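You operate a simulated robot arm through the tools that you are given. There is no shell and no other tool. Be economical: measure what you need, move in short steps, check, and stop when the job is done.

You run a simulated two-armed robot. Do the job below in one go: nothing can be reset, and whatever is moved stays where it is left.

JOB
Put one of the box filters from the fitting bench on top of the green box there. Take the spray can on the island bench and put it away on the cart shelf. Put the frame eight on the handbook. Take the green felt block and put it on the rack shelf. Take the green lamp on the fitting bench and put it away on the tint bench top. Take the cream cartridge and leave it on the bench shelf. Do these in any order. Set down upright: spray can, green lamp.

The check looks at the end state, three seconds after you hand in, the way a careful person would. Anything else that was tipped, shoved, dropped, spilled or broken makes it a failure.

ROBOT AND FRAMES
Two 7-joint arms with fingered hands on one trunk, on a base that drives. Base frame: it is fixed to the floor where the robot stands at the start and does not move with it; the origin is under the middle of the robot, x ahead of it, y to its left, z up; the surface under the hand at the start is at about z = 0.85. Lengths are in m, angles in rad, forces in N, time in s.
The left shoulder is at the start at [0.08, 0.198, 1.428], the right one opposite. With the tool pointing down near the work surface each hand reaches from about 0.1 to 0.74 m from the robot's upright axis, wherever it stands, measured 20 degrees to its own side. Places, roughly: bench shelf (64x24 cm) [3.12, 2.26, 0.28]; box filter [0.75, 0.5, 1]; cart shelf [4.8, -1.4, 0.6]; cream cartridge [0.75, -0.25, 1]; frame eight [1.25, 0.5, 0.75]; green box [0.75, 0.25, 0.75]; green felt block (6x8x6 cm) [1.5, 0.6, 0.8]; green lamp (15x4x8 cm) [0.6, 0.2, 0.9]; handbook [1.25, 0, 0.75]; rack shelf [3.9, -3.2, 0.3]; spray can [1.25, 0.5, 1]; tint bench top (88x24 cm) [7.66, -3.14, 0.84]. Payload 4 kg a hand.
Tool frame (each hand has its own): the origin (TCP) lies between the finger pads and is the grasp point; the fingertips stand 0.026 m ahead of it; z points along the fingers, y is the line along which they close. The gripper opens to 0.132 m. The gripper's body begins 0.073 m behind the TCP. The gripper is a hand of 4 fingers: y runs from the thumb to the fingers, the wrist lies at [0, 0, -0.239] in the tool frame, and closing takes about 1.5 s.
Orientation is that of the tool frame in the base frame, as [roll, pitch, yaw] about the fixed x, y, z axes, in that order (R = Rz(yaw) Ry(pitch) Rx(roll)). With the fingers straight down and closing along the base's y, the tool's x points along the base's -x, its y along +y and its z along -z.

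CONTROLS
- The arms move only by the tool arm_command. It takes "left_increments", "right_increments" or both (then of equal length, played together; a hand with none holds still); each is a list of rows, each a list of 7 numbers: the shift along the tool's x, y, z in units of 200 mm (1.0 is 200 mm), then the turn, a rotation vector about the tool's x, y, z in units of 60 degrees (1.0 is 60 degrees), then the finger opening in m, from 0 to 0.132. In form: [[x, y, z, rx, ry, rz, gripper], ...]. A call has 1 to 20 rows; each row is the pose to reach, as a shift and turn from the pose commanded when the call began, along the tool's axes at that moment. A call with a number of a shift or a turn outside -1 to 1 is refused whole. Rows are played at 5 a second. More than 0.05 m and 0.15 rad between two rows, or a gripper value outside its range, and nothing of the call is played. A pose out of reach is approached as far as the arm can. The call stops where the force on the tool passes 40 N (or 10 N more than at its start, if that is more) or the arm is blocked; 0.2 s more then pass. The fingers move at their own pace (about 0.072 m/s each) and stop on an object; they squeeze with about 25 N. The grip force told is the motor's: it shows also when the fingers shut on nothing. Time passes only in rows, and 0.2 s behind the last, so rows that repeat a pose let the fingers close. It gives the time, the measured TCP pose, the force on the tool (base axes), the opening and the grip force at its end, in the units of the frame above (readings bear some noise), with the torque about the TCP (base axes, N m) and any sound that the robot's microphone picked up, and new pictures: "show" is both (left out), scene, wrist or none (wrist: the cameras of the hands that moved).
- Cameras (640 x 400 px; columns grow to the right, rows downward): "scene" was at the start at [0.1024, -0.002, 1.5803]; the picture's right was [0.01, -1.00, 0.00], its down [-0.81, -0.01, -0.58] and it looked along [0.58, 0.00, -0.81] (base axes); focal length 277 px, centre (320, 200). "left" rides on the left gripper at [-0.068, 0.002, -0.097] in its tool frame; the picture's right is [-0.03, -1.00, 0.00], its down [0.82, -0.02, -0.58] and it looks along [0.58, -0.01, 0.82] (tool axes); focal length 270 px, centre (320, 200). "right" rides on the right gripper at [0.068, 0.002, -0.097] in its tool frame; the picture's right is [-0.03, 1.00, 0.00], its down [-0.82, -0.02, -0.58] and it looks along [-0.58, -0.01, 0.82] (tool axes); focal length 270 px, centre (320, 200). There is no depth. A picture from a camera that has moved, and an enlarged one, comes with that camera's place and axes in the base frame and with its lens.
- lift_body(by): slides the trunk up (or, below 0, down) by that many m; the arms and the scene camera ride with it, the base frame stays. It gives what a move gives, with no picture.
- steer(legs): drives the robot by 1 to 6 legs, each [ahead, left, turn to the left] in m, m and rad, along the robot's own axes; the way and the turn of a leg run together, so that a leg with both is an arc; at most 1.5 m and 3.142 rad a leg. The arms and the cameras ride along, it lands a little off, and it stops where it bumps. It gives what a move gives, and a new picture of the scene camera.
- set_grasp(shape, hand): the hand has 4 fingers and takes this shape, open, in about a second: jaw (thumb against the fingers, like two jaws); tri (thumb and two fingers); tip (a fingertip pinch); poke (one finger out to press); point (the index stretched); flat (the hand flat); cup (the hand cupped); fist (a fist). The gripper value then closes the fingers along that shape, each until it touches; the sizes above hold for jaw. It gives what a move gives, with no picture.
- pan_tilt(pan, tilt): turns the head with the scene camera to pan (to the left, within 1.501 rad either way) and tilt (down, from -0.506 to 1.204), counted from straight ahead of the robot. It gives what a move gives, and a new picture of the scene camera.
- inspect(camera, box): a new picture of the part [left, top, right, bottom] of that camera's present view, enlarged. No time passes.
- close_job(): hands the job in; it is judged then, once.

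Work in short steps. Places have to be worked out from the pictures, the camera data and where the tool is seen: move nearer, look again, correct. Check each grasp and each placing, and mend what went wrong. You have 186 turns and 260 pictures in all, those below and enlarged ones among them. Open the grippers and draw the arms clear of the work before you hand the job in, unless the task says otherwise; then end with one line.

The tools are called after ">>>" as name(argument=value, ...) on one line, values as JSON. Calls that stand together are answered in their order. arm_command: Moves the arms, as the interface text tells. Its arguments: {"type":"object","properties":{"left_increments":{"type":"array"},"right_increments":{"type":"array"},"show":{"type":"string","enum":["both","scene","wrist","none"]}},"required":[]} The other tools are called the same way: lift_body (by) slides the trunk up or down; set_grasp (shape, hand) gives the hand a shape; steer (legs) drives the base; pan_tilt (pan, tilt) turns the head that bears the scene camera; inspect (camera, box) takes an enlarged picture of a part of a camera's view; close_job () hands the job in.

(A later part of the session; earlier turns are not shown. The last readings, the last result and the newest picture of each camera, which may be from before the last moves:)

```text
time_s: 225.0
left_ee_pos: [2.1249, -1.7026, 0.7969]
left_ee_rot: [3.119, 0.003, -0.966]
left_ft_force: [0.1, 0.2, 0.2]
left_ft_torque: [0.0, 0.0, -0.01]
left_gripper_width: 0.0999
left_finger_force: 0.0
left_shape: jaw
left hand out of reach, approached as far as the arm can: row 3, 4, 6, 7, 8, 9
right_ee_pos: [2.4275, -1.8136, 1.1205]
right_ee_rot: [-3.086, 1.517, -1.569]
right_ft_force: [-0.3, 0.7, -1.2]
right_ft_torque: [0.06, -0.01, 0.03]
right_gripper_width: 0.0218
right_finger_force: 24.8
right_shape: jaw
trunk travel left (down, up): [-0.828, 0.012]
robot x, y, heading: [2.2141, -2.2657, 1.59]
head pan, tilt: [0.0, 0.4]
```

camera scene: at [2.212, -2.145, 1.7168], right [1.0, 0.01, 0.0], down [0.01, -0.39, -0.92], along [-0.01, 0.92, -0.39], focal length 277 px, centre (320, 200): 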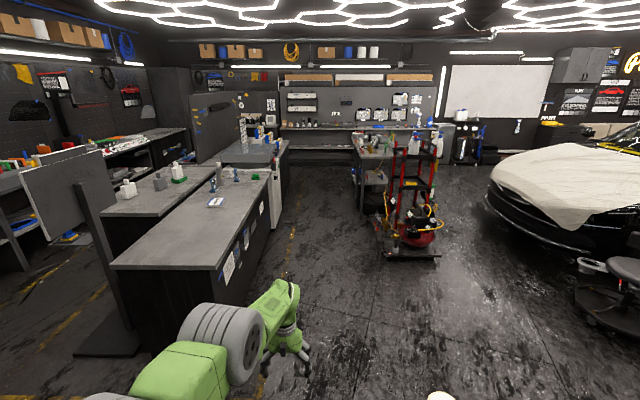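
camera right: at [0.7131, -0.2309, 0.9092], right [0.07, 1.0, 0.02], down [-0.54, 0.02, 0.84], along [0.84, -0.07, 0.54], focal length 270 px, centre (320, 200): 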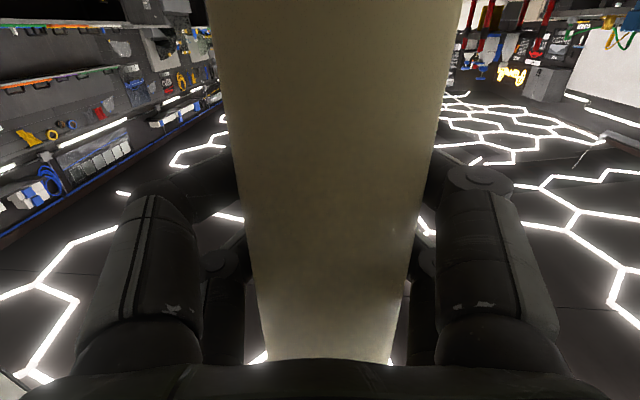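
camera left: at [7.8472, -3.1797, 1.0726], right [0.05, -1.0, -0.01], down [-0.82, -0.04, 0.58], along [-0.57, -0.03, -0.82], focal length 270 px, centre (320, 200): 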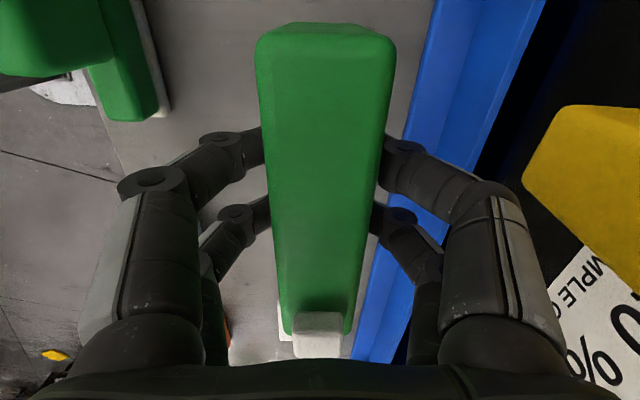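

>>> arm_command(left_increments=[[0.11, 0.2, 0, 0, 0, 0, 0.1], [0.22, 0.4, 0, 0, 0, 0, 0.1], [0.33, 0.6, 0, 0, 0, 0, 0.1], [0.44, 0.8, 0, 0, 0, 0, 0.1], [0.54, 0.98, 0, 0, 0, 0, 0.1]], show="none")

>>> arm_command(left_increments=[[0, 0, -0.1, 0, 0, 0.1, 0.1], [0, 0, -0.2, 0, 0, 0.2, 0.1], [0, 0, -0.3, 0, 0, 0.3, 0.1], [0, 0, -0.5, 0, 0, 0.43, 0.1], [0, 0, -0.7, 0, 0, 0.56, 0.1]], show="scene")

```text
time_s: 226.2
left_ee_pos: [2.0386, -1.7896, 0.6943]
left_ee_rot: [3.09, 0.025, -0.966]
left_ft_force: [-0.1, -0.6, 0.3]
left_ft_torque: [0.02, 0.0, 0.01]
left_gripper_width: 0.0999
left_finger_force: 0.1
left_shape: jaw
left hand out of reach, approached as far as the arm can: row 1, 2, 3, 4, 5
right_ee_pos: [2.4281, -1.8147, 1.1228]
right_ee_rot: [-3.064, 1.518, -1.549]
right_ft_force: [-0.1, -0.4, -1.2]
right_ft_torque: [0.02, -0.01, 0.01]
right_gripper_width: 0.0217
right_finger_force: 24.8
right_shape: jaw
trunk travel left (down, up): [-0.828, 0.012]
robot x, y, heading: [2.2142, -2.2668, 1.585]
head pan, tilt: [0.0, 0.4]
```

```text
time_s: 227.4
left_ee_pos: [2.0529, -1.718, 0.7675]
left_ee_rot: [3.083, -0.016, -1.552]
left_ft_force: [-0.3, -0.7, -0.2]
left_ft_torque: [0.03, -0.02, -0.01]
left_gripper_width: 0.0996
left_finger_force: 0.1
left_shape: jaw
left hand out of reach, approached as far as the arm can: row 1, 2, 3, 4, 5
right_ee_pos: [2.4286, -1.8126, 1.1202]
right_ee_rot: [-3.086, 1.518, -1.568]
right_ft_force: [0.4, 0.0, -2.1]
right_ft_torque: [0.04, 0.0, -0.01]
right_gripper_width: 0.0216
right_finger_force: 25.3
right_shape: jaw
trunk travel left (down, up): [-0.828, 0.012]
robot x, y, heading: [2.2207, -2.2623, 1.583]
head pan, tilt: [0.0, 0.4]
camera scene: at [2.2122, -2.1445, 1.7167], right [1.0, 0.01, 0.0], down [0.01, -0.39, -0.92], along [-0.01, 0.92, -0.39], focal length 277 px, centre (320, 200)
```

scene: 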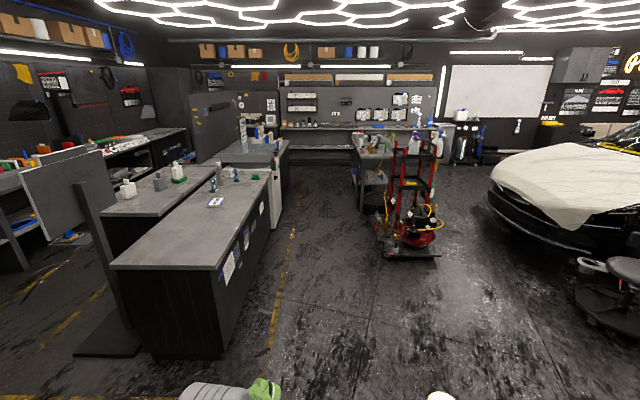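

The elbow seems to have flipped through straight. I stretch the arm fully forward, then retreat again.

>>> arm_command(left_increments=[[-0.2, 0, -0.1, 0, 0, 0, 0.1], [-0.4, 0, -0.2, 0, 0, 0, 0.1], [-0.6, 0, -0.3, 0, 0, 0, 0.1], [-0.8, 0, -0.4, 0, 0, 0, 0.1], [-1.0, 0, -0.5, 0, 0, 0, 0.1]], show="none")

>>> arm_command(left_increments=[[0.2, 0.1, -0.1, 0, 0, 0, 0.1], [0.4, 0.2, -0.2, 0, 0, 0, 0.1], [0.6, 0.3, -0.3, 0, 0, 0, 0.1], [0.8, 0.4, -0.3, 0, 0, 0, 0.1], [1.0, 0.5, -0.3, 0, 0, 0, 0.1]], show="scene")

```text
time_s: 228.6
left_ee_pos: [2.0584, -1.6144, 0.8927]
left_ee_rot: [3.085, -0.012, -1.549]
left_ft_force: [-0.3, -0.5, -0.2]
left_ft_torque: [-0.02, 0.0, 0.0]
left_gripper_width: 0.0998
left_finger_force: 0.0
left_shape: jaw
left hand out of reach, approached as far as the arm can: row 1, 2, 3, 4, 5
right_ee_pos: [2.4278, -1.8141, 1.121]
right_ee_rot: [-3.078, 1.516, -1.563]
right_ft_force: [-0.8, 0.0, -2.2]
right_ft_torque: [0.05, 0.0, -0.02]
right_gripper_width: 0.0219
right_finger_force: 25.2
right_shape: jaw
trunk travel left (down, up): [-0.828, 0.012]
robot x, y, heading: [2.2108, -2.267, 1.584]
head pan, tilt: [0.0, 0.4]
```

```text
time_s: 229.8
left_ee_pos: [2.0008, -1.6337, 0.8842]
left_ee_rot: [3.085, -0.014, -1.551]
left_ft_force: [-0.1, -0.6, 0.4]
left_ft_torque: [0.03, 0.01, -0.01]
left_gripper_width: 0.1
left_finger_force: 0.0
left_shape: jaw
left hand out of reach, approached as far as the arm can: row 1, 2, 3, 4, 5
right_ee_pos: [2.4282, -1.8136, 1.1216]
right_ee_rot: [-3.067, 1.518, -1.552]
right_ft_force: [0.5, 0.4, -2.1]
right_ft_torque: [0.04, 0.03, -0.02]
right_gripper_width: 0.0219
right_finger_force: 25.4
right_shape: jaw
trunk travel left (down, up): [-0.828, 0.012]
robot x, y, heading: [2.2114, -2.2633, 1.588]
head pan, tilt: [0.0, 0.4]
camera scene: at [2.211, -2.1451, 1.7168], right [1.0, 0.01, 0.0], down [0.01, -0.39, -0.92], along [-0.01, 0.92, -0.39], focal length 277 px, centre (320, 200)
```

scene: 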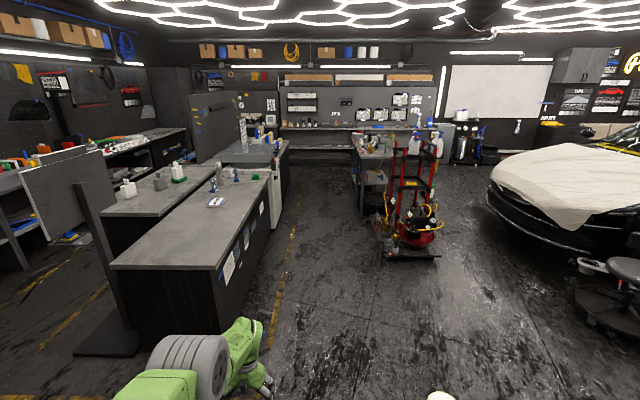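

The arm is nearly straight with the elbow on the wrong side. I push it out to full stretch downward-forward, then retreat upward.

>>> arm_command(left_increments=[[-0.15, 0, 0.2, 0, 0, 0, 0.1], [-0.3, 0, 0.4, 0, 0, 0, 0.1], [-0.45, 0, 0.6, 0, 0, 0, 0.1], [-0.6, 0, 0.8, 0, 0, 0, 0.1], [-0.7, 0, 1.0, 0, 0, 0, 0.1], [-0.7, 0, 1.0, 0, 0, 0, 0.1]], show="none")

>>> arm_command(left_increments=[[0.1, 0, -0.2, 0, 0, 0, 0.1], [0.2, 0, -0.4, 0, 0, 0, 0.1], [0.4, 0, -0.6, 0, 0, 0, 0.1], [0.6, 0, -0.7, 0, 0, 0, 0.1], [0.8, 0.0, -0.8, 0, 0, 0, 0.1], [1.0, 0.0, -0.9, 0, 0, 0, 0.1]], show="none")

```text
time_s: 231.2
left_ee_pos: [1.9915, -1.666, 0.8036]
left_ee_rot: [3.083, -0.011, -1.548]
left_ft_force: [-0.1, -0.2, -0.6]
left_ft_torque: [-0.04, 0.0, -0.01]
left_gripper_width: 0.1
left_finger_force: 0.0
left_shape: jaw
left hand out of reach, approached as far as the arm can: row 1, 2, 3, 4, 5, 6
right_ee_pos: [2.4274, -1.8143, 1.1205]
right_ee_rot: [-3.073, 1.517, -1.558]
right_ft_force: [-0.6, -0.1, -1.9]
right_ft_torque: [0.07, 0.0, -0.01]
right_gripper_width: 0.0217
right_finger_force: 25.2
right_shape: jaw
trunk travel left (down, up): [-0.828, 0.012]
robot x, y, heading: [2.2126, -2.2659, 1.583]
head pan, tilt: [0.0, 0.4]
```

```text
refused: row 3 steps farther than a row can; nothing moved
```

>>> arm_command(left_increments=[[0.1, 0, -0.18, 0, 0, 0, 0.1], [0.2, 0, -0.36, 0, 0, 0, 0.1], [0.35, 0, -0.5, 0, 0, 0, 0.1], [0.5, 0, -0.6, 0, 0, 0, 0.1], [0.7, 0.0, -0.7, 0, 0, 0, 0.1], [0.9, 0.0, -0.8, 0, 0, 0, 0.1]], show="scene")

```text
time_s: 232.6
left_ee_pos: [1.9995, -1.6554, 0.8479]
left_ee_rot: [3.084, -0.013, -1.55]
left_ft_force: [0.8, -0.7, -0.3]
left_ft_torque: [0.01, 0.01, -0.01]
left_gripper_width: 0.1
left_finger_force: 0.0
left_shape: jaw
left hand out of reach, approached as far as the arm can: row 1, 2, 3, 4, 5, 6
right_ee_pos: [2.4283, -1.8135, 1.1212]
right_ee_rot: [-3.079, 1.516, -1.561]
right_ft_force: [0.3, 1.0, -3.0]
right_ft_torque: [0.04, 0.01, 0.01]
right_gripper_width: 0.0218
right_finger_force: 24.8
right_shape: jaw
trunk travel left (down, up): [-0.828, 0.012]
robot x, y, heading: [2.2174, -2.2659, 1.583]
head pan, tilt: [0.0, 0.4]
camera scene: at [2.2117, -2.145, 1.7168], right [1.0, 0.01, 0.0], down [0.01, -0.39, -0.92], along [-0.01, 0.92, -0.39], focal length 277 px, centre (320, 200)
```

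scene: 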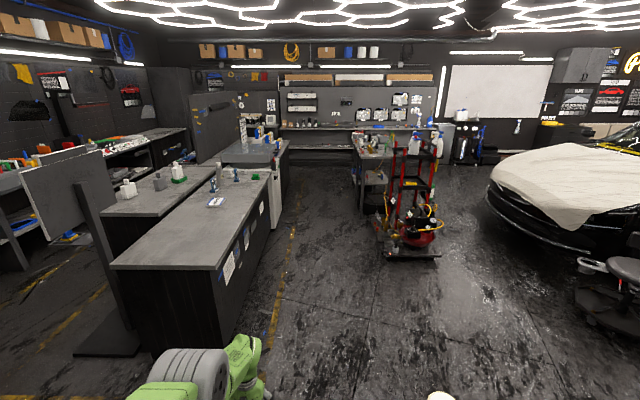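

Look down at the arm posture.

>>> pan_tilt(pan=0.5, tilt=1.2)

```text
time_s: 233.7
left_ee_pos: [2.0, -1.6549, 0.8489]
left_ee_rot: [3.085, -0.014, -1.55]
left_ft_force: [-0.4, -0.7, -0.5]
left_ft_torque: [0.03, 0.0, 0.02]
left_gripper_width: 0.1
left_finger_force: 0.0
left_shape: jaw
right_ee_pos: [2.4283, -1.8124, 1.1201]
right_ee_rot: [-3.083, 1.517, -1.565]
right_ft_force: [-0.1, 0.5, -2.2]
right_ft_torque: [0.07, -0.01, 0.01]
right_gripper_width: 0.0217
right_finger_force: 24.9
right_shape: jaw
trunk travel left (down, up): [-0.828, 0.012]
robot x, y, heading: [2.2149, -2.2623, 1.586]
head pan, tilt: [0.499, 1.201]
camera scene: at [2.1857, -2.1889, 1.654], right [0.87, 0.49, 0.0], down [0.46, -0.81, -0.36], along [-0.18, 0.32, -0.93], focal length 277 px, centre (320, 200)
```

scene: 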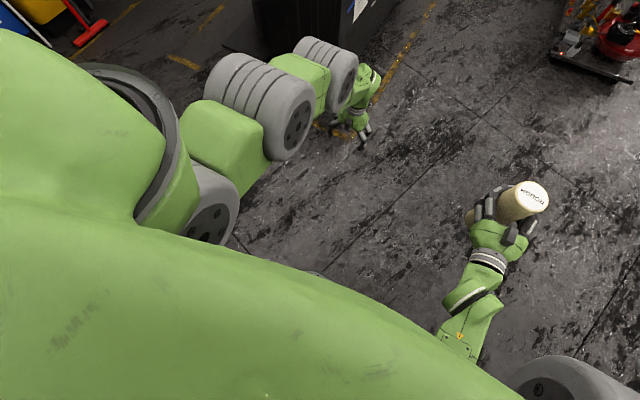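

The arm is stretched. I sweep it upward at full reach, which may let the elbow bend the right way, then retreat.

>>> arm_command(left_increments=[[-0.2, 0, -0.1, 0, 0, 0, 0.1], [-0.4, 0, -0.2, 0, 0, 0, 0.1], [-0.6, 0, -0.35, 0, 0, 0, 0.1], [-0.7, 0, -0.55, 0, 0, 0, 0.1], [-0.8, 0, -0.75, 0, 0, 0, 0.1], [-0.9, 0, -0.95, 0, 0, 0, 0.1]], show="none")

>>> arm_command(left_increments=[[-0.1, 0, -0.2, 0, 0, 0, 0.1], [-0.2, 0, -0.4, 0, 0, 0, 0.1], [-0.3, 0, -0.6, 0, 0, 0, 0.1], [-0.3, 0, -0.8, 0, 0, 0, 0.1], [-0.3, 0, -1.0, 0, 0, 0, 0.1]], show="none")

>>> arm_command(left_increments=[[0.2, 0, 0, 0, 0, 0, 0.1], [0.4, 0, 0, 0, 0, 0, 0.1], [0.6, 0, 0, 0, 0, 0, 0.1], [0.8, 0, 0, 0, 0, 0, 0.1], [1.0, 0, 0, 0, 0, 0, 0.1]], show="none")

```text
time_s: 235.1
left_ee_pos: [2.027, -1.5614, 1.0404]
left_ee_rot: [3.086, -0.01, -1.55]
left_ft_force: [0.5, 0.1, 1.7]
left_ft_torque: [-0.05, -0.01, 0.04]
left_gripper_width: 0.0999
left_finger_force: 0.1
left_shape: jaw
left hand out of reach, approached as far as the arm can: row 1, 2, 3, 4, 5, 6
right_ee_pos: [2.4294, -1.8129, 1.12]
right_ee_rot: [-3.091, 1.517, -1.574]
right_ft_force: [-0.1, 0.1, -1.6]
right_ft_torque: [0.03, 0.01, 0.01]
right_gripper_width: 0.0217
right_finger_force: 24.9
right_shape: jaw
trunk travel left (down, up): [-0.828, 0.012]
robot x, y, heading: [2.2137, -2.267, 1.587]
head pan, tilt: [0.499, 1.201]
```

```text
time_s: 236.3
left_ee_pos: [2.042, -1.549, 1.2373]
left_ee_rot: [3.084, -0.013, -1.552]
left_ft_force: [0.4, 0.1, -0.3]
left_ft_torque: [0.0, 0.01, 0.02]
left_gripper_width: 0.0999
left_finger_force: 0.0
left_shape: jaw
left hand out of reach, approached as far as the arm can: row 1, 2, 3, 4, 5
right_ee_pos: [2.4287, -1.8138, 1.1221]
right_ee_rot: [-3.083, 1.516, -1.567]
right_ft_force: [0.3, -0.6, -1.8]
right_ft_torque: [0.02, 0.0, 0.01]
right_gripper_width: 0.0217
right_finger_force: 25.0
right_shape: jaw
trunk travel left (down, up): [-0.828, 0.012]
robot x, y, heading: [2.2144, -2.265, 1.587]
head pan, tilt: [0.499, 1.201]
```

```text
time_s: 237.5
left_ee_pos: [2.0475, -1.7113, 1.23]
left_ee_rot: [3.083, -0.015, -1.55]
left_ft_force: [0.4, 0.3, 0.4]
left_ft_torque: [-0.01, -0.02, -0.04]
left_gripper_width: 0.1
left_finger_force: 0.2
left_shape: jaw
left hand out of reach, approached as far as the arm can: row 4, 5
right_ee_pos: [2.4282, -1.813, 1.1199]
right_ee_rot: [-3.074, 1.516, -1.558]
right_ft_force: [-0.7, 0.1, -2.9]
right_ft_torque: [0.07, -0.03, 0.01]
right_gripper_width: 0.0217
right_finger_force: 24.8
right_shape: jaw
trunk travel left (down, up): [-0.828, 0.012]
robot x, y, heading: [2.211, -2.265, 1.59]
head pan, tilt: [0.499, 1.201]
```

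It bends properly again. Bring it down and in.

>>> arm_command(left_increments=[[0.1, 0.05, 0.2, 0.05, 0, 0, 0.1], [0.2, 0.1, 0.4, 0.05, 0, 0, 0.1], [0.35, 0.15, 0.55, 0.05, 0, 0, 0.1], [0.5, 0.2, 0.7, 0.05, 0, 0, 0.1], [0.65, 0.2, 0.85, 0.05, 0, 0, 0.1], [0.8, 0.2, 0.95, 0.05, 0, 0, 0.1]], show="none")

>>> pan_tilt(pan=0.0, tilt=0.8)

```text
time_s: 238.9
left_ee_pos: [2.0019, -1.8753, 1.0462]
left_ee_rot: [3.136, -0.008, -1.549]
left_ft_force: [-0.4, 0.0, 0.8]
left_ft_torque: [0.02, -0.02, -0.01]
left_gripper_width: 0.0999
left_finger_force: 0.1
left_shape: jaw
left hand out of reach, approached as far as the arm can: row 1
right_ee_pos: [2.4288, -1.8158, 1.1209]
right_ee_rot: [-3.083, 1.518, -1.565]
right_ft_force: [0.2, 0.1, -2.3]
right_ft_torque: [0.03, 0.01, 0.03]
right_gripper_width: 0.0215
right_finger_force: 25.1
right_shape: jaw
trunk travel left (down, up): [-0.828, 0.012]
robot x, y, heading: [2.216, -2.2602, 1.583]
head pan, tilt: [0.499, 1.201]
```

```text
time_s: 239.9
left_ee_pos: [2.0032, -1.8739, 1.0445]
left_ee_rot: [3.136, -0.013, -1.551]
left_ft_force: [-0.3, -0.7, -0.2]
left_ft_torque: [0.03, 0.01, 0.03]
left_gripper_width: 0.0998
left_finger_force: 0.0
left_shape: jaw
right_ee_pos: [2.4289, -1.814, 1.1209]
right_ee_rot: [-3.082, 1.516, -1.563]
right_ft_force: [-0.2, -0.9, -2.2]
right_ft_torque: [0.06, -0.02, 0.01]
right_gripper_width: 0.0216
right_finger_force: 24.6
right_shape: jaw
trunk travel left (down, up): [-0.828, 0.012]
robot x, y, heading: [2.2144, -2.265, 1.587]
head pan, tilt: [0.0, 0.799]
camera scene: at [2.212, -2.1569, 1.6816], right [1.0, 0.01, 0.0], down [0.01, -0.72, -0.7], along [-0.01, 0.7, -0.72], focal length 277 px, centre (320, 200)
```

scene: 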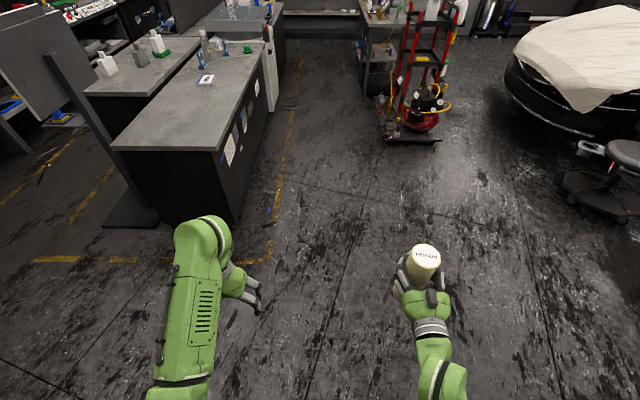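

Recovered. Now drive up the aisle toward the gauge bench.

>>> steer(legs=[[0, 0.06, -0.016], [1.4, 0, 0], [1.4, 0, 0], [0.75, 0, 0]])

>>> pan_tilt(pan=-0.8, tilt=0.9)

```text
time_s: 257.4
left_ee_pos: [1.9671, 1.6281, 1.0468]
left_ee_rot: [3.136, -0.011, -1.567]
left_ft_force: [-0.8, -0.6, -0.5]
left_ft_torque: [0.01, -0.01, 0.02]
left_gripper_width: 0.1002
left_finger_force: 0.1
left_shape: jaw
right_ee_pos: [2.3944, 1.6811, 1.1207]
right_ee_rot: [-3.081, 1.519, -1.581]
right_ft_force: [0.1, 0.3, -1.1]
right_ft_torque: [0.0, -0.02, -0.01]
right_gripper_width: 0.0213
right_finger_force: 25.1
right_shape: jaw
trunk travel left (down, up): [-0.828, 0.012]
robot x, y, heading: [2.1703, 1.2324, 1.571]
head pan, tilt: [0.0, 0.799]
camera scene: at [2.1721, 1.3408, 1.6819], right [1.0, 0.0, 0.0], down [0.0, -0.72, -0.7], along [0.0, 0.7, -0.72], focal length 277 px, centre (320, 200)
```

scene: 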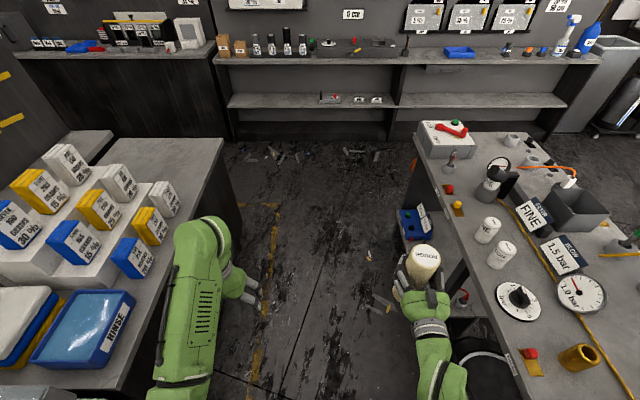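

```text
time_s: 258.6
left_ee_pos: [1.9678, 1.6292, 1.0466]
left_ee_rot: [3.137, -0.01, -1.568]
left_ft_force: [0.1, -0.4, -0.3]
left_ft_torque: [0.0, 0.01, -0.02]
left_gripper_width: 0.0998
left_finger_force: 0.0
left_shape: jaw
right_ee_pos: [2.3933, 1.6834, 1.1197]
right_ee_rot: [-3.08, 1.517, -1.582]
right_ft_force: [-1.0, 0.0, -2.2]
right_ft_torque: [0.08, 0.01, 0.01]
right_gripper_width: 0.0216
right_finger_force: 24.5
right_shape: jaw
trunk travel left (down, up): [-0.828, 0.012]
robot x, y, heading: [2.1723, 1.2335, 1.571]
head pan, tilt: [-0.799, 0.901]
camera scene: at [2.2261, 1.3148, 1.6738], right [0.7, -0.72, 0.0], down [-0.56, -0.55, -0.62], along [0.45, 0.43, -0.78], focal length 277 px, centre (320, 200)
```

scene: 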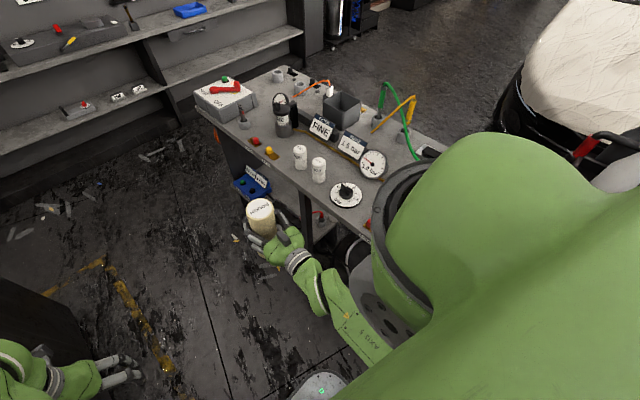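

Advance to y≈1.85 and lower the trunk to look under the bench.

>>> steer(legs=[[0.6, 0.03, 0]])

>>> lift_body(by=-0.6)

>>> pan_tilt(pan=-1.2, tilt=0.6)

```text
time_s: 262.0
left_ee_pos: [1.9394, 2.2295, 1.0461]
left_ee_rot: [3.136, -0.011, -1.565]
left_ft_force: [-0.3, 0.0, -1.0]
left_ft_torque: [0.0, 0.0, 0.02]
left_gripper_width: 0.1001
left_finger_force: 0.0
left_shape: jaw
right_ee_pos: [2.3649, 2.2827, 1.1221]
right_ee_rot: [-3.083, 1.519, -1.582]
right_ft_force: [0.8, 0.0, -1.3]
right_ft_torque: [0.06, 0.02, 0.0]
right_gripper_width: 0.0219
right_finger_force: 25.0
right_shape: jaw
trunk travel left (down, up): [-0.828, 0.012]
robot x, y, heading: [2.1409, 1.8392, 1.569]
head pan, tilt: [-0.799, 0.901]
camera scene: at [2.1974, 1.9144, 1.6739], right [0.7, -0.72, 0.0], down [-0.56, -0.54, -0.62], along [0.45, 0.43, -0.78], focal length 277 px, centre (320, 200)
```

scene: 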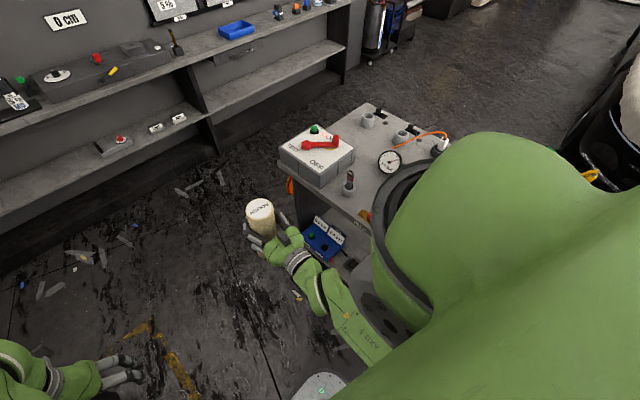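

```text
refused: -0.6 is not a number from -0.4 to 0.4
```

```text
time_s: 262.8
left_ee_pos: [1.9384, 2.231, 1.046]
left_ee_rot: [3.137, -0.012, -1.567]
left_ft_force: [-0.3, 0.1, 0.9]
left_ft_torque: [-0.01, 0.0, 0.03]
left_gripper_width: 0.0999
left_finger_force: 0.1
left_shape: jaw
right_ee_pos: [2.365, 2.2855, 1.1199]
right_ee_rot: [-3.081, 1.514, -1.578]
right_ft_force: [0.5, 0.2, -2.8]
right_ft_torque: [0.02, -0.01, -0.02]
right_gripper_width: 0.0219
right_finger_force: 24.5
right_shape: jaw
trunk travel left (down, up): [-0.828, 0.012]
robot x, y, heading: [2.1445, 1.8354, 1.573]
head pan, tilt: [-1.201, 0.6]
camera scene: at [2.2254, 1.8971, 1.6985], right [0.36, -0.93, 0.0], down [-0.53, -0.2, -0.82], along [0.77, 0.3, -0.57], focal length 277 px, centre (320, 200)
```

scene: 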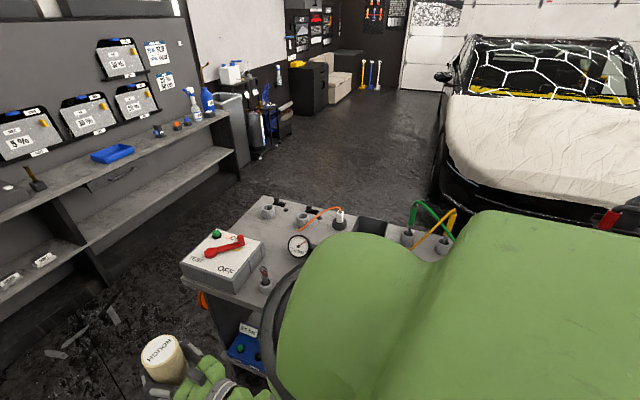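

The shoulders would foul the benches in this narrow aisle. The +x side beyond the bench is open, so go round the far end: ahead to y≈3.0 first.

>>> pan_tilt(pan=-0.6, tilt=0.9)

>>> steer(legs=[[1.14, 0, 0]])

```text
time_s: 263.8
left_ee_pos: [1.9374, 2.2308, 1.0453]
left_ee_rot: [3.136, -0.01, -1.566]
left_ft_force: [1.2, 0.0, -0.1]
left_ft_torque: [-0.02, 0.0, 0.0]
left_gripper_width: 0.0998
left_finger_force: 0.1
left_shape: jaw
right_ee_pos: [2.3651, 2.2853, 1.1196]
right_ee_rot: [-3.082, 1.515, -1.579]
right_ft_force: [-0.2, -0.6, -3.2]
right_ft_torque: [0.03, -0.03, 0.02]
right_gripper_width: 0.0217
right_finger_force: 25.1
right_shape: jaw
trunk travel left (down, up): [-0.828, 0.012]
robot x, y, heading: [2.1446, 1.8349, 1.571]
head pan, tilt: [-0.6, 0.901]
camera scene: at [2.1859, 1.9264, 1.6738], right [0.82, -0.57, 0.0], down [-0.44, -0.65, -0.62], along [0.35, 0.51, -0.78], focal length 277 px, centre (320, 200)
```

scene: 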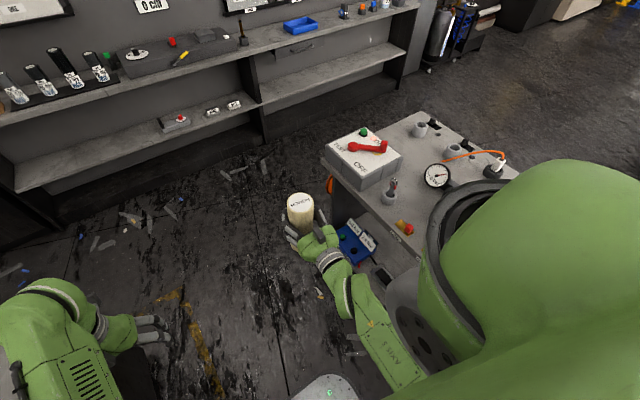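

```text
time_s: 269.7
left_ee_pos: [1.9458, 3.3829, 1.0459]
left_ee_rot: [3.137, -0.01, -1.574]
left_ft_force: [1.0, -0.3, -0.1]
left_ft_torque: [0.02, 0.0, 0.03]
left_gripper_width: 0.0999
left_finger_force: 0.0
left_shape: jaw
right_ee_pos: [2.3731, 3.4345, 1.1218]
right_ee_rot: [-3.081, 1.517, -1.587]
right_ft_force: [-0.6, 0.4, -2.0]
right_ft_torque: [0.03, -0.01, 0.0]
right_gripper_width: 0.0217
right_finger_force: 24.7
right_shape: jaw
trunk travel left (down, up): [-0.828, 0.012]
robot x, y, heading: [2.1501, 2.9912, 1.564]
head pan, tilt: [-0.6, 0.901]
camera scene: at [2.1914, 3.0767, 1.6739], right [0.82, -0.57, 0.0], down [-0.45, -0.64, -0.62], along [0.35, 0.51, -0.78], focal length 277 px, centre (320, 200)
```

scene: 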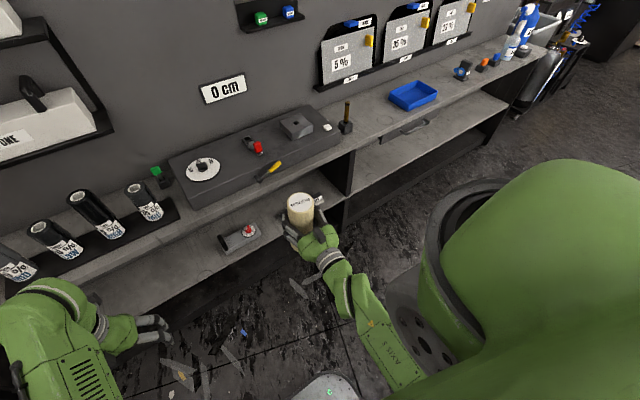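

Clear of the wall bench by ~0.2 m. Strafe right 1.9 m to x≈4.05.

>>> steer(legs=[[0, -1.0, 0.004], [0, -0.9, 0]])

>>> pan_tilt(pan=1.3, tilt=0.7)

```text
time_s: 279.3
left_ee_pos: [3.8485, 3.3791, 1.0453]
left_ee_rot: [3.139, -0.013, -1.56]
left_ft_force: [0.1, -0.1, 0.3]
left_ft_torque: [-0.01, 0.01, -0.01]
left_gripper_width: 0.1003
left_finger_force: 0.1
left_shape: jaw
right_ee_pos: [4.2756, 3.433, 1.1199]
right_ee_rot: [-3.062, 1.517, -1.555]
right_ft_force: [-0.2, -0.4, -2.3]
right_ft_torque: [0.08, -0.01, 0.0]
right_gripper_width: 0.0214
right_finger_force: 25.0
right_shape: jaw
trunk travel left (down, up): [-0.828, 0.012]
robot x, y, heading: [4.0564, 2.9845, 1.574]
head pan, tilt: [-0.6, 0.901]
camera scene: at [4.0968, 3.0749, 1.6738], right [0.83, -0.56, 0.0], down [-0.44, -0.65, -0.62], along [0.35, 0.51, -0.78], focal length 277 px, centre (320, 200)
```

scene: 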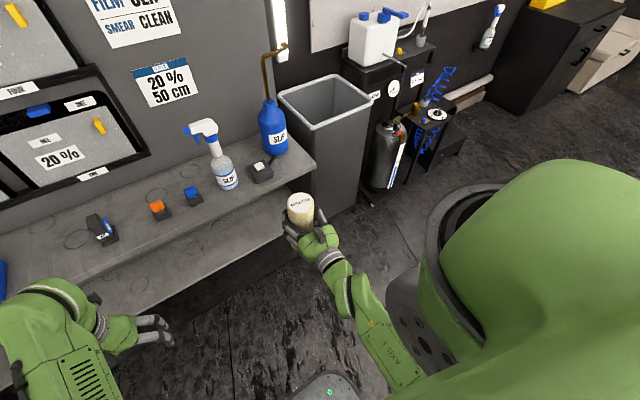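

```text
time_s: 281.1
left_ee_pos: [3.8498, 3.3772, 1.0449]
left_ee_rot: [3.136, -0.011, -1.56]
left_ft_force: [0.1, 0.2, 0.1]
left_ft_torque: [-0.02, 0.0, 0.01]
left_gripper_width: 0.1001
left_finger_force: 0.0
left_shape: jaw
right_ee_pos: [4.2776, 3.4341, 1.1202]
right_ee_rot: [-3.083, 1.516, -1.577]
right_ft_force: [0.6, 1.0, -2.3]
right_ft_torque: [0.06, -0.02, -0.01]
right_gripper_width: 0.0216
right_finger_force: 24.7
right_shape: jaw
trunk travel left (down, up): [-0.828, 0.012]
robot x, y, heading: [4.0576, 2.9832, 1.571]
head pan, tilt: [1.3, 0.7]
camera scene: at [3.9741, 3.035, 1.69], right [0.26, 0.96, 0.0], down [0.62, -0.17, -0.76], along [-0.74, 0.2, -0.64], focal length 277 px, centre (320, 200)
```

scene: 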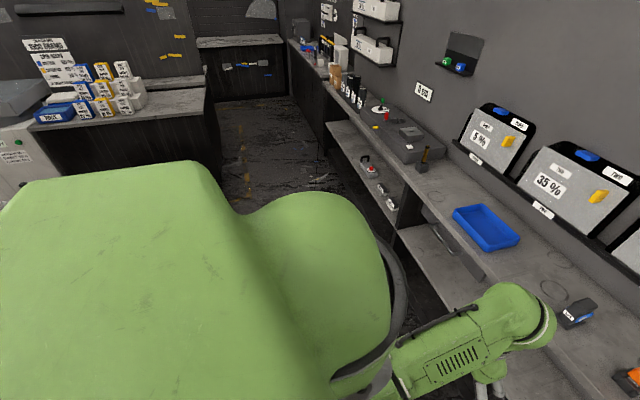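

Back to y≈2.35 and turn left to face the bench from the +x side.

>>> pan_tilt(pan=0.0, tilt=0.6)

>>> steer(legs=[[-0.6, 0, 0], [0, 0, 1.571]])

```text
time_s: 282.6
left_ee_pos: [3.8485, 3.3784, 1.0457]
left_ee_rot: [3.134, -0.01, -1.56]
left_ft_force: [-0.5, 0.1, 0.5]
left_ft_torque: [-0.01, 0.02, -0.01]
left_gripper_width: 0.0998
left_finger_force: 0.0
left_shape: jaw
right_ee_pos: [4.2765, 3.4343, 1.1195]
right_ee_rot: [-3.082, 1.518, -1.578]
right_ft_force: [0.7, -0.5, -1.4]
right_ft_torque: [0.04, -0.02, 0.0]
right_gripper_width: 0.0216
right_finger_force: 25.0
right_shape: jaw
trunk travel left (down, up): [-0.828, 0.012]
robot x, y, heading: [4.058, 2.9858, 1.579]
head pan, tilt: [0.0, 0.6]
camera scene: at [4.0558, 3.1009, 1.6986], right [1.0, 0.0, 0.0], down [0.0, -0.57, -0.82], along [0.0, 0.82, -0.57], focal length 277 px, centre (320, 200)
```

scene: 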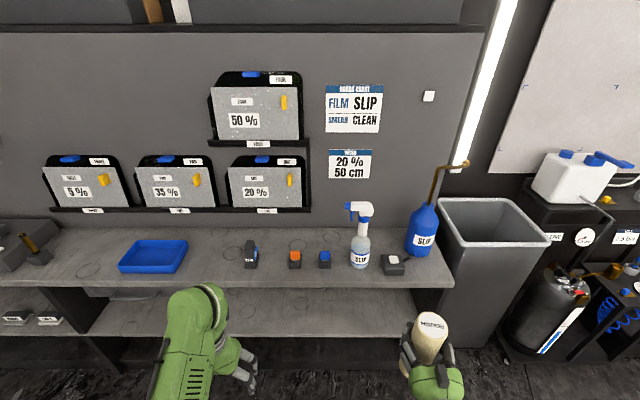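

```text
time_s: 289.8
left_ee_pos: [3.6664, 2.18, 1.0464]
left_ee_rot: [3.134, -0.011, 0.01]
left_ft_force: [-0.2, -0.7, 0.5]
left_ft_torque: [-0.02, 0.02, 0.02]
left_gripper_width: 0.1
left_finger_force: 0.0
left_shape: jaw
right_ee_pos: [3.6104, 2.6064, 1.1207]
right_ee_rot: [-3.085, 1.518, -0.009]
right_ft_force: [0.3, -0.5, -1.9]
right_ft_torque: [0.02, 0.02, 0.0]
right_gripper_width: 0.0218
right_finger_force: 25.4
right_shape: jaw
trunk travel left (down, up): [-0.828, 0.012]
robot x, y, heading: [4.0594, 2.3842, -3.131]
head pan, tilt: [0.0, 0.6]
camera scene: at [3.9404, 2.3851, 1.6986], right [0.0, 1.0, 0.0], down [0.57, 0.0, -0.82], along [-0.82, 0.0, -0.57], focal length 277 px, centre (320, 200)
```

scene: 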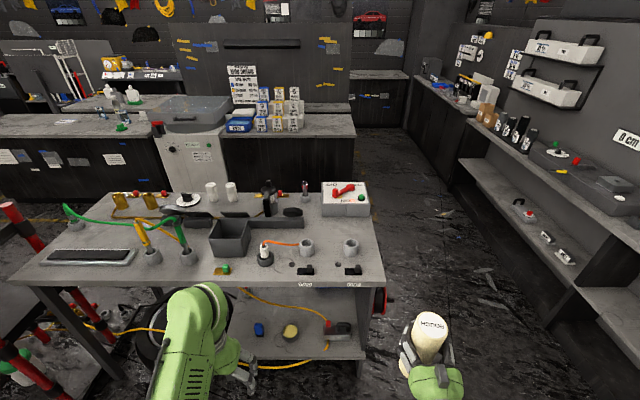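

Shelf visible under the bench; zoom.

>>> inspect(camera="scene", box=[150, 250, 400, 400])

```text
2.56 times, centred on (275, 325) of scene
camera zoom: at [3.9404, 2.3851, 1.6986], right [0.0, 1.0, 0.0], down [0.57, 0.0, -0.82], along [-0.82, 0.0, -0.57], focal length 708 px, centre (435, -120)
```

zoom: 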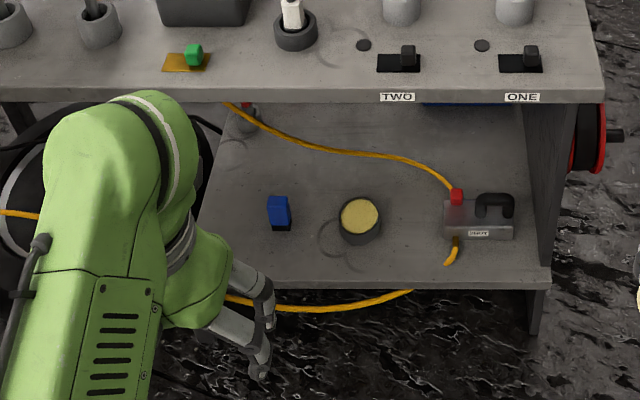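

Free gap on the shelf between the sponge jar (y≈2.23) and the grey box (y≥2.40): target (3.16, 2.34). Shift left 0.26 and lower the trunk.

>>> steer(legs=[[0, 0.26, -0.01]])

>>> lift_body(by=-0.4)

>>> lift_body(by=-0.22)

>>> pan_tilt(pan=0.0, tilt=0.6)

```text
time_s: 291.7
left_ee_pos: [3.6652, 1.928, 1.0461]
left_ee_rot: [3.133, -0.012, 0.002]
left_ft_force: [0.2, 0.5, 0.4]
left_ft_torque: [-0.02, 0.01, -0.04]
left_gripper_width: 0.0998
left_finger_force: 0.0
left_shape: jaw
right_ee_pos: [3.612, 2.3557, 1.1186]
right_ee_rot: [3.133, 1.515, -0.081]
right_ft_force: [-0.3, 0.8, -1.6]
right_ft_torque: [0.06, 0.06, 0.03]
right_gripper_width: 0.0214
right_finger_force: 25.0
right_shape: jaw
trunk travel left (down, up): [-0.828, 0.012]
robot x, y, heading: [4.06, 2.1272, 3.14]
head pan, tilt: [0.0, 0.6]
camera scene: at [3.9404, 2.1323, 1.6986], right [0.01, 1.0, 0.0], down [0.57, -0.01, -0.82], along [-0.82, 0.0, -0.57], focal length 277 px, centre (320, 200)
```

scene: 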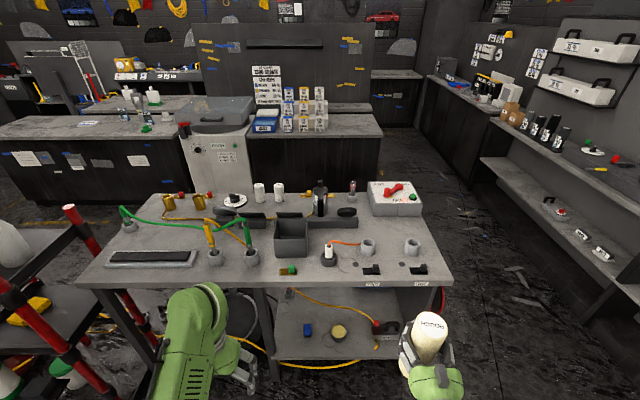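

```text
time_s: 295.5
left_ee_pos: [3.665, 1.9254, 0.6464]
left_ee_rot: [3.134, -0.01, 0.003]
left_ft_force: [0.4, -0.4, 0.8]
left_ft_torque: [-0.01, 0.01, -0.01]
left_gripper_width: 0.0999
left_finger_force: 0.1
left_shape: jaw
right_ee_pos: [3.6123, 2.3527, 0.7195]
right_ee_rot: [-3.102, 1.515, -0.033]
right_ft_force: [0.7, 0.0, -2.8]
right_ft_torque: [0.03, 0.02, 0.02]
right_gripper_width: 0.0216
right_finger_force: 24.4
right_shape: jaw
trunk travel left (down, up): [-0.428, 0.412]
robot x, y, heading: [4.0584, 2.1276, 3.141]
head pan, tilt: [0.0, 0.6]
```

```text
time_s: 297.8
left_ee_pos: [3.663, 1.9257, 0.4259]
left_ee_rot: [3.134, -0.009, 0.003]
left_ft_force: [0.1, 0.6, 1.1]
left_ft_torque: [-0.02, 0.01, 0.0]
left_gripper_width: 0.1
left_finger_force: 0.0
left_shape: jaw
right_ee_pos: [3.6115, 2.3521, 0.5007]
right_ee_rot: [-3.107, 1.516, -0.037]
right_ft_force: [-0.3, 1.0, -1.9]
right_ft_torque: [0.01, 0.05, -0.01]
right_gripper_width: 0.0213
right_finger_force: 25.3
right_shape: jaw
trunk travel left (down, up): [-0.208, 0.632]
robot x, y, heading: [4.0575, 2.1287, 3.134]
head pan, tilt: [0.0, 0.6]
```

```text
time_s: 298.4
left_ee_pos: [3.6655, 1.9249, 0.426]
left_ee_rot: [3.134, -0.011, 0.002]
left_ft_force: [-0.2, -0.2, -0.1]
left_ft_torque: [-0.01, -0.03, -0.02]
left_gripper_width: 0.1
left_finger_force: 0.1
left_shape: jaw
right_ee_pos: [3.6117, 2.3519, 0.5006]
right_ee_rot: [-3.104, 1.512, -0.037]
right_ft_force: [1.0, -0.3, -2.2]
right_ft_torque: [0.02, 0.01, 0.0]
right_gripper_width: 0.0213
right_finger_force: 25.3
right_shape: jaw
trunk travel left (down, up): [-0.208, 0.632]
robot x, y, heading: [4.0566, 2.126, 3.14]
head pan, tilt: [0.0, 0.6]
camera scene: at [3.9404, 2.1277, 1.0786], right [0.0, 1.0, 0.0], down [0.57, 0.0, -0.82], along [-0.82, 0.0, -0.57], focal length 277 px, centre (320, 200)
```

scene: 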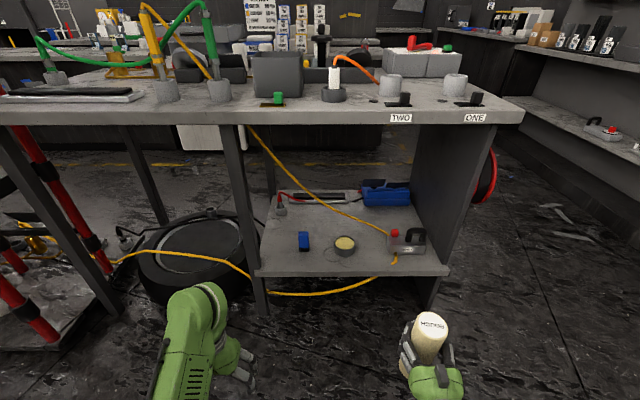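

>>> inspect(camera="scene", box=[230, 110, 470, 290])

```text
2.22 times, centred on (350, 200) of scene
camera zoom: at [3.9404, 2.1277, 1.0786], right [0.0, 1.0, 0.0], down [0.57, 0.0, -0.82], along [-0.82, 0.0, -0.57], focal length 615 px, centre (253, 200)
```

zoom: 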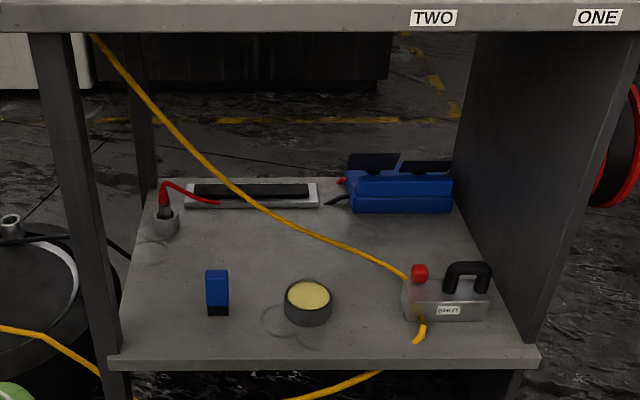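

Gap confirmed: jar edge y≈2.27, box edge y≈2.39; hose is behind at x≈3.04. Drive ahead 0.28.

>>> steer(legs=[[0.28, 0.015, 0]])

>>> inspect(camera="scene", box=[280, 200, 520, 350])

```text
time_s: 300.4
left_ee_pos: [3.387, 1.9133, 0.4261]
left_ee_rot: [3.134, -0.011, -0.005]
left_ft_force: [0.2, 0.2, 0.0]
left_ft_torque: [0.01, 0.0, 0.01]
left_gripper_width: 0.1
left_finger_force: 0.1
left_shape: jaw
right_ee_pos: [3.3363, 2.342, 0.5011]
right_ee_rot: [-3.106, 1.514, -0.042]
right_ft_force: [0.1, -0.1, -1.3]
right_ft_torque: [0.03, 0.06, -0.01]
right_gripper_width: 0.0213
right_finger_force: 24.9
right_shape: jaw
trunk travel left (down, up): [-0.208, 0.632]
robot x, y, heading: [3.7833, 2.1129, 3.134]
head pan, tilt: [0.0, 0.6]
camera scene: at [3.6639, 2.115, 1.0786], right [0.01, 1.0, 0.0], down [0.56, -0.01, -0.83], along [-0.83, 0.01, -0.56], focal length 277 px, centre (320, 200)
```

scene: 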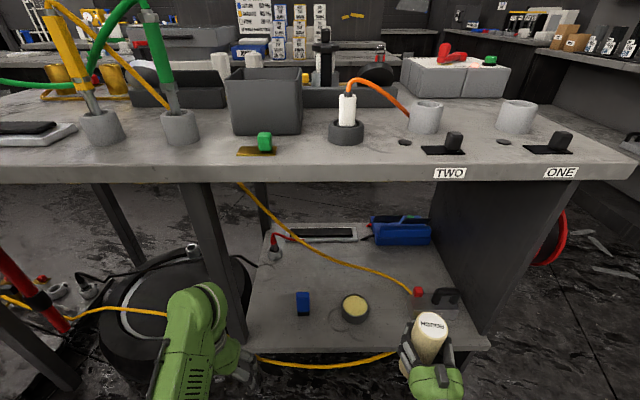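

```text
2.67 times, centred on (400, 275) of scene
camera zoom: at [3.6639, 2.115, 1.0786], right [0.01, 1.0, 0.0], down [0.56, -0.01, -0.83], along [-0.83, 0.01, -0.56], focal length 738 px, centre (107, 0)
```

zoom: 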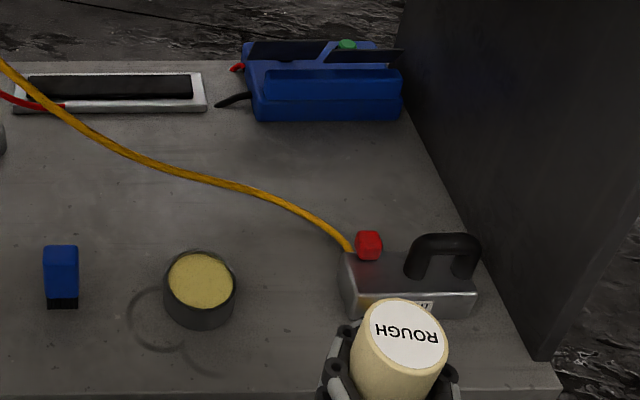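

Move the right hand forward 0.165 into the gap at height.

>>> arm_command(right_increments=[[0, 0.03, 0.2, 0, 0, 0, 0], [0, 0.05, 0.4, 0, 0, 0, 0], [0, 0.07, 0.6, 0, 0, 0, 0], [0, 0.085, 0.83, 0, 0, 0, 0], [0, 0.085, 0.83, 0, 0, 0, 0]], show="none")

>>> inspect(camera="scene", box=[280, 200, 520, 350])

```text
time_s: 301.6
left_ee_pos: [3.3867, 1.9136, 0.4262]
left_ee_rot: [3.137, -0.009, -0.003]
left_ft_force: [0.3, -0.5, 0.1]
left_ft_torque: [-0.03, 0.04, 0.03]
left_gripper_width: 0.0999
left_finger_force: 0.0
left_shape: jaw
right_ee_pos: [3.1696, 2.3367, 0.4904]
right_ee_rot: [-3.08, 1.515, -0.018]
right_ft_force: [0.2, -0.2, -2.6]
right_ft_torque: [0.04, 0.02, 0.0]
right_gripper_width: 0.0212
right_finger_force: 25.0
right_shape: jaw
trunk travel left (down, up): [-0.208, 0.632]
robot x, y, heading: [3.7843, 2.1161, 3.131]
head pan, tilt: [0.0, 0.6]
```

```text
2.67 times, centred on (400, 275) of scene
camera zoom: at [3.6636, 2.114, 1.0786], right [0.01, 1.0, 0.0], down [0.57, -0.01, -0.82], along [-0.82, 0.01, -0.57], focal length 738 px, centre (107, 0)
```

zoom: 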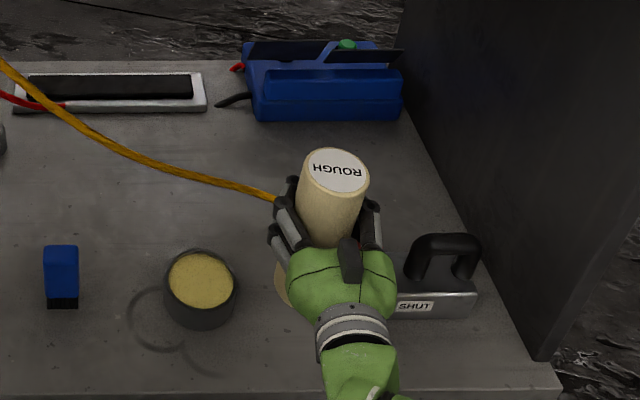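

Aligned in the gap. Lower with the trunk by 0.07, then check.

>>> lift_body(by=-0.07)

>>> inspect(camera="scene", box=[300, 230, 460, 330])

```text
time_s: 302.7
left_ee_pos: [3.3874, 1.9129, 0.3564]
left_ee_rot: [3.135, -0.009, -0.004]
left_ft_force: [-0.2, 0.4, -0.3]
left_ft_torque: [0.0, -0.01, 0.01]
left_gripper_width: 0.1
left_finger_force: 0.0
left_shape: jaw
right_ee_pos: [3.1697, 2.3364, 0.4207]
right_ee_rot: [-3.084, 1.515, -0.021]
right_ft_force: [-0.4, -0.6, -2.8]
right_ft_torque: [0.03, 0.02, 0.01]
right_gripper_width: 0.0212
right_finger_force: 24.8
right_shape: jaw
trunk travel left (down, up): [-0.138, 0.702]
robot x, y, heading: [3.7857, 2.1135, 3.133]
head pan, tilt: [0.0, 0.6]
```

```text
4.00 times, centred on (380, 280) of scene
camera zoom: at [3.6636, 2.114, 1.0086], right [0.01, 1.0, 0.0], down [0.57, -0.01, -0.82], along [-0.82, 0.01, -0.57], focal length 1107 px, centre (80, -120)
```

zoom: 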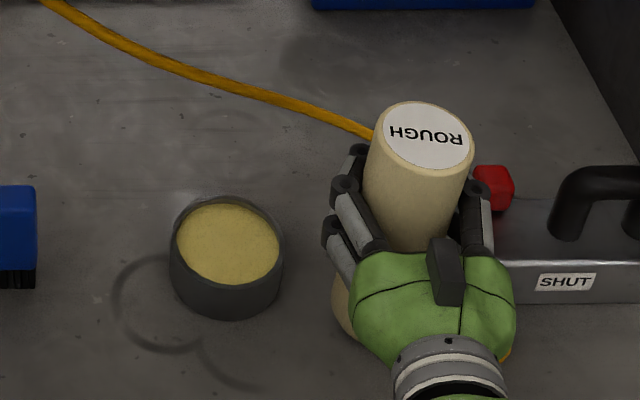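

Shift 1.2 cm away from the box, then lower the rest until contact.

>>> arm_command(right_increments=[[0, 0.03, 0, 0, 0, 0, 0], [0, 0.06, 0, 0, 0, 0, 0]], show="none")

>>> lift_body(by=-0.015)

```text
time_s: 303.3
left_ee_pos: [3.3864, 1.9142, 0.356]
left_ee_rot: [3.135, -0.01, -0.004]
left_ft_force: [0.3, -0.5, 0.1]
left_ft_torque: [-0.01, 0.0, 0.05]
left_gripper_width: 0.1
left_finger_force: 0.1
left_shape: jaw
right_ee_pos: [3.1687, 2.3247, 0.4196]
right_ee_rot: [-3.088, 1.514, -0.027]
right_ft_force: [-0.5, 0.7, -2.5]
right_ft_torque: [0.02, 0.02, 0.03]
right_gripper_width: 0.0212
right_finger_force: 25.1
right_shape: jaw
trunk travel left (down, up): [-0.138, 0.702]
robot x, y, heading: [3.78, 2.1172, 3.129]
head pan, tilt: [0.0, 0.6]
```

```text
time_s: 303.9
left_ee_pos: [3.3873, 1.9136, 0.3408]
left_ee_rot: [3.137, -0.008, -0.003]
left_ft_force: [-0.7, -0.2, -0.4]
left_ft_torque: [0.02, 0.0, -0.01]
left_gripper_width: 0.1
left_finger_force: 0.0
left_shape: jaw
right_ee_pos: [3.1683, 2.3241, 0.4126]
right_ee_rot: [-3.038, 1.527, 0.025]
right_ft_force: [-3.8, -0.1, 19.0]
right_ft_torque: [0.05, -0.18, -0.01]
right_gripper_width: 0.0213
right_finger_force: 25.1
right_shape: jaw
trunk travel left (down, up): [-0.123, 0.717]
robot x, y, heading: [3.7864, 2.1151, 3.134]
head pan, tilt: [0.0, 0.6]
```

Contact. Ease up 4 mm and check the picture before release.

>>> lift_body(by=0.005)

>>> inspect(camera="scene", box=[300, 230, 460, 330])

```text
time_s: 304.4
left_ee_pos: [3.3869, 1.9127, 0.3459]
left_ee_rot: [3.135, -0.009, -0.004]
left_ft_force: [0.1, -0.1, 0.2]
left_ft_torque: [0.01, 0.03, 0.0]
left_gripper_width: 0.0998
left_finger_force: 0.0
left_shape: jaw
right_ee_pos: [3.1704, 2.3235, 0.4114]
right_ee_rot: [-3.063, 1.518, -0.003]
right_ft_force: [-4.1, -1.2, 16.0]
right_ft_torque: [-0.02, -0.06, -0.02]
right_gripper_width: 0.0214
right_finger_force: 25.4
right_shape: jaw
trunk travel left (down, up): [-0.128, 0.712]
robot x, y, heading: [3.7815, 2.1162, 3.129]
head pan, tilt: [0.0, 0.6]
```

```text
4.00 times, centred on (380, 280) of scene
camera zoom: at [3.6651, 2.1132, 0.9989], right [0.01, 1.0, 0.0], down [0.56, 0.0, -0.83], along [-0.83, 0.01, -0.56], focal length 1107 px, centre (80, -120)
```

zoom: 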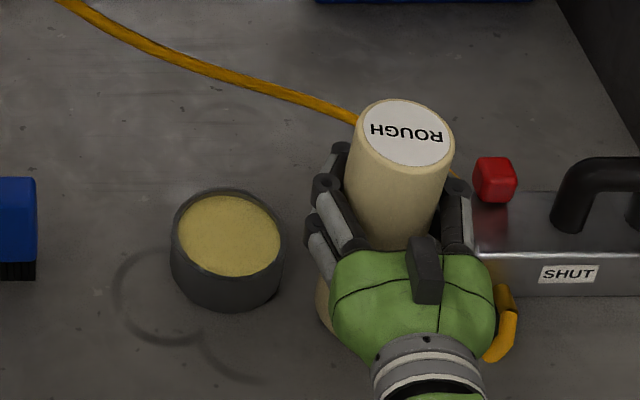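

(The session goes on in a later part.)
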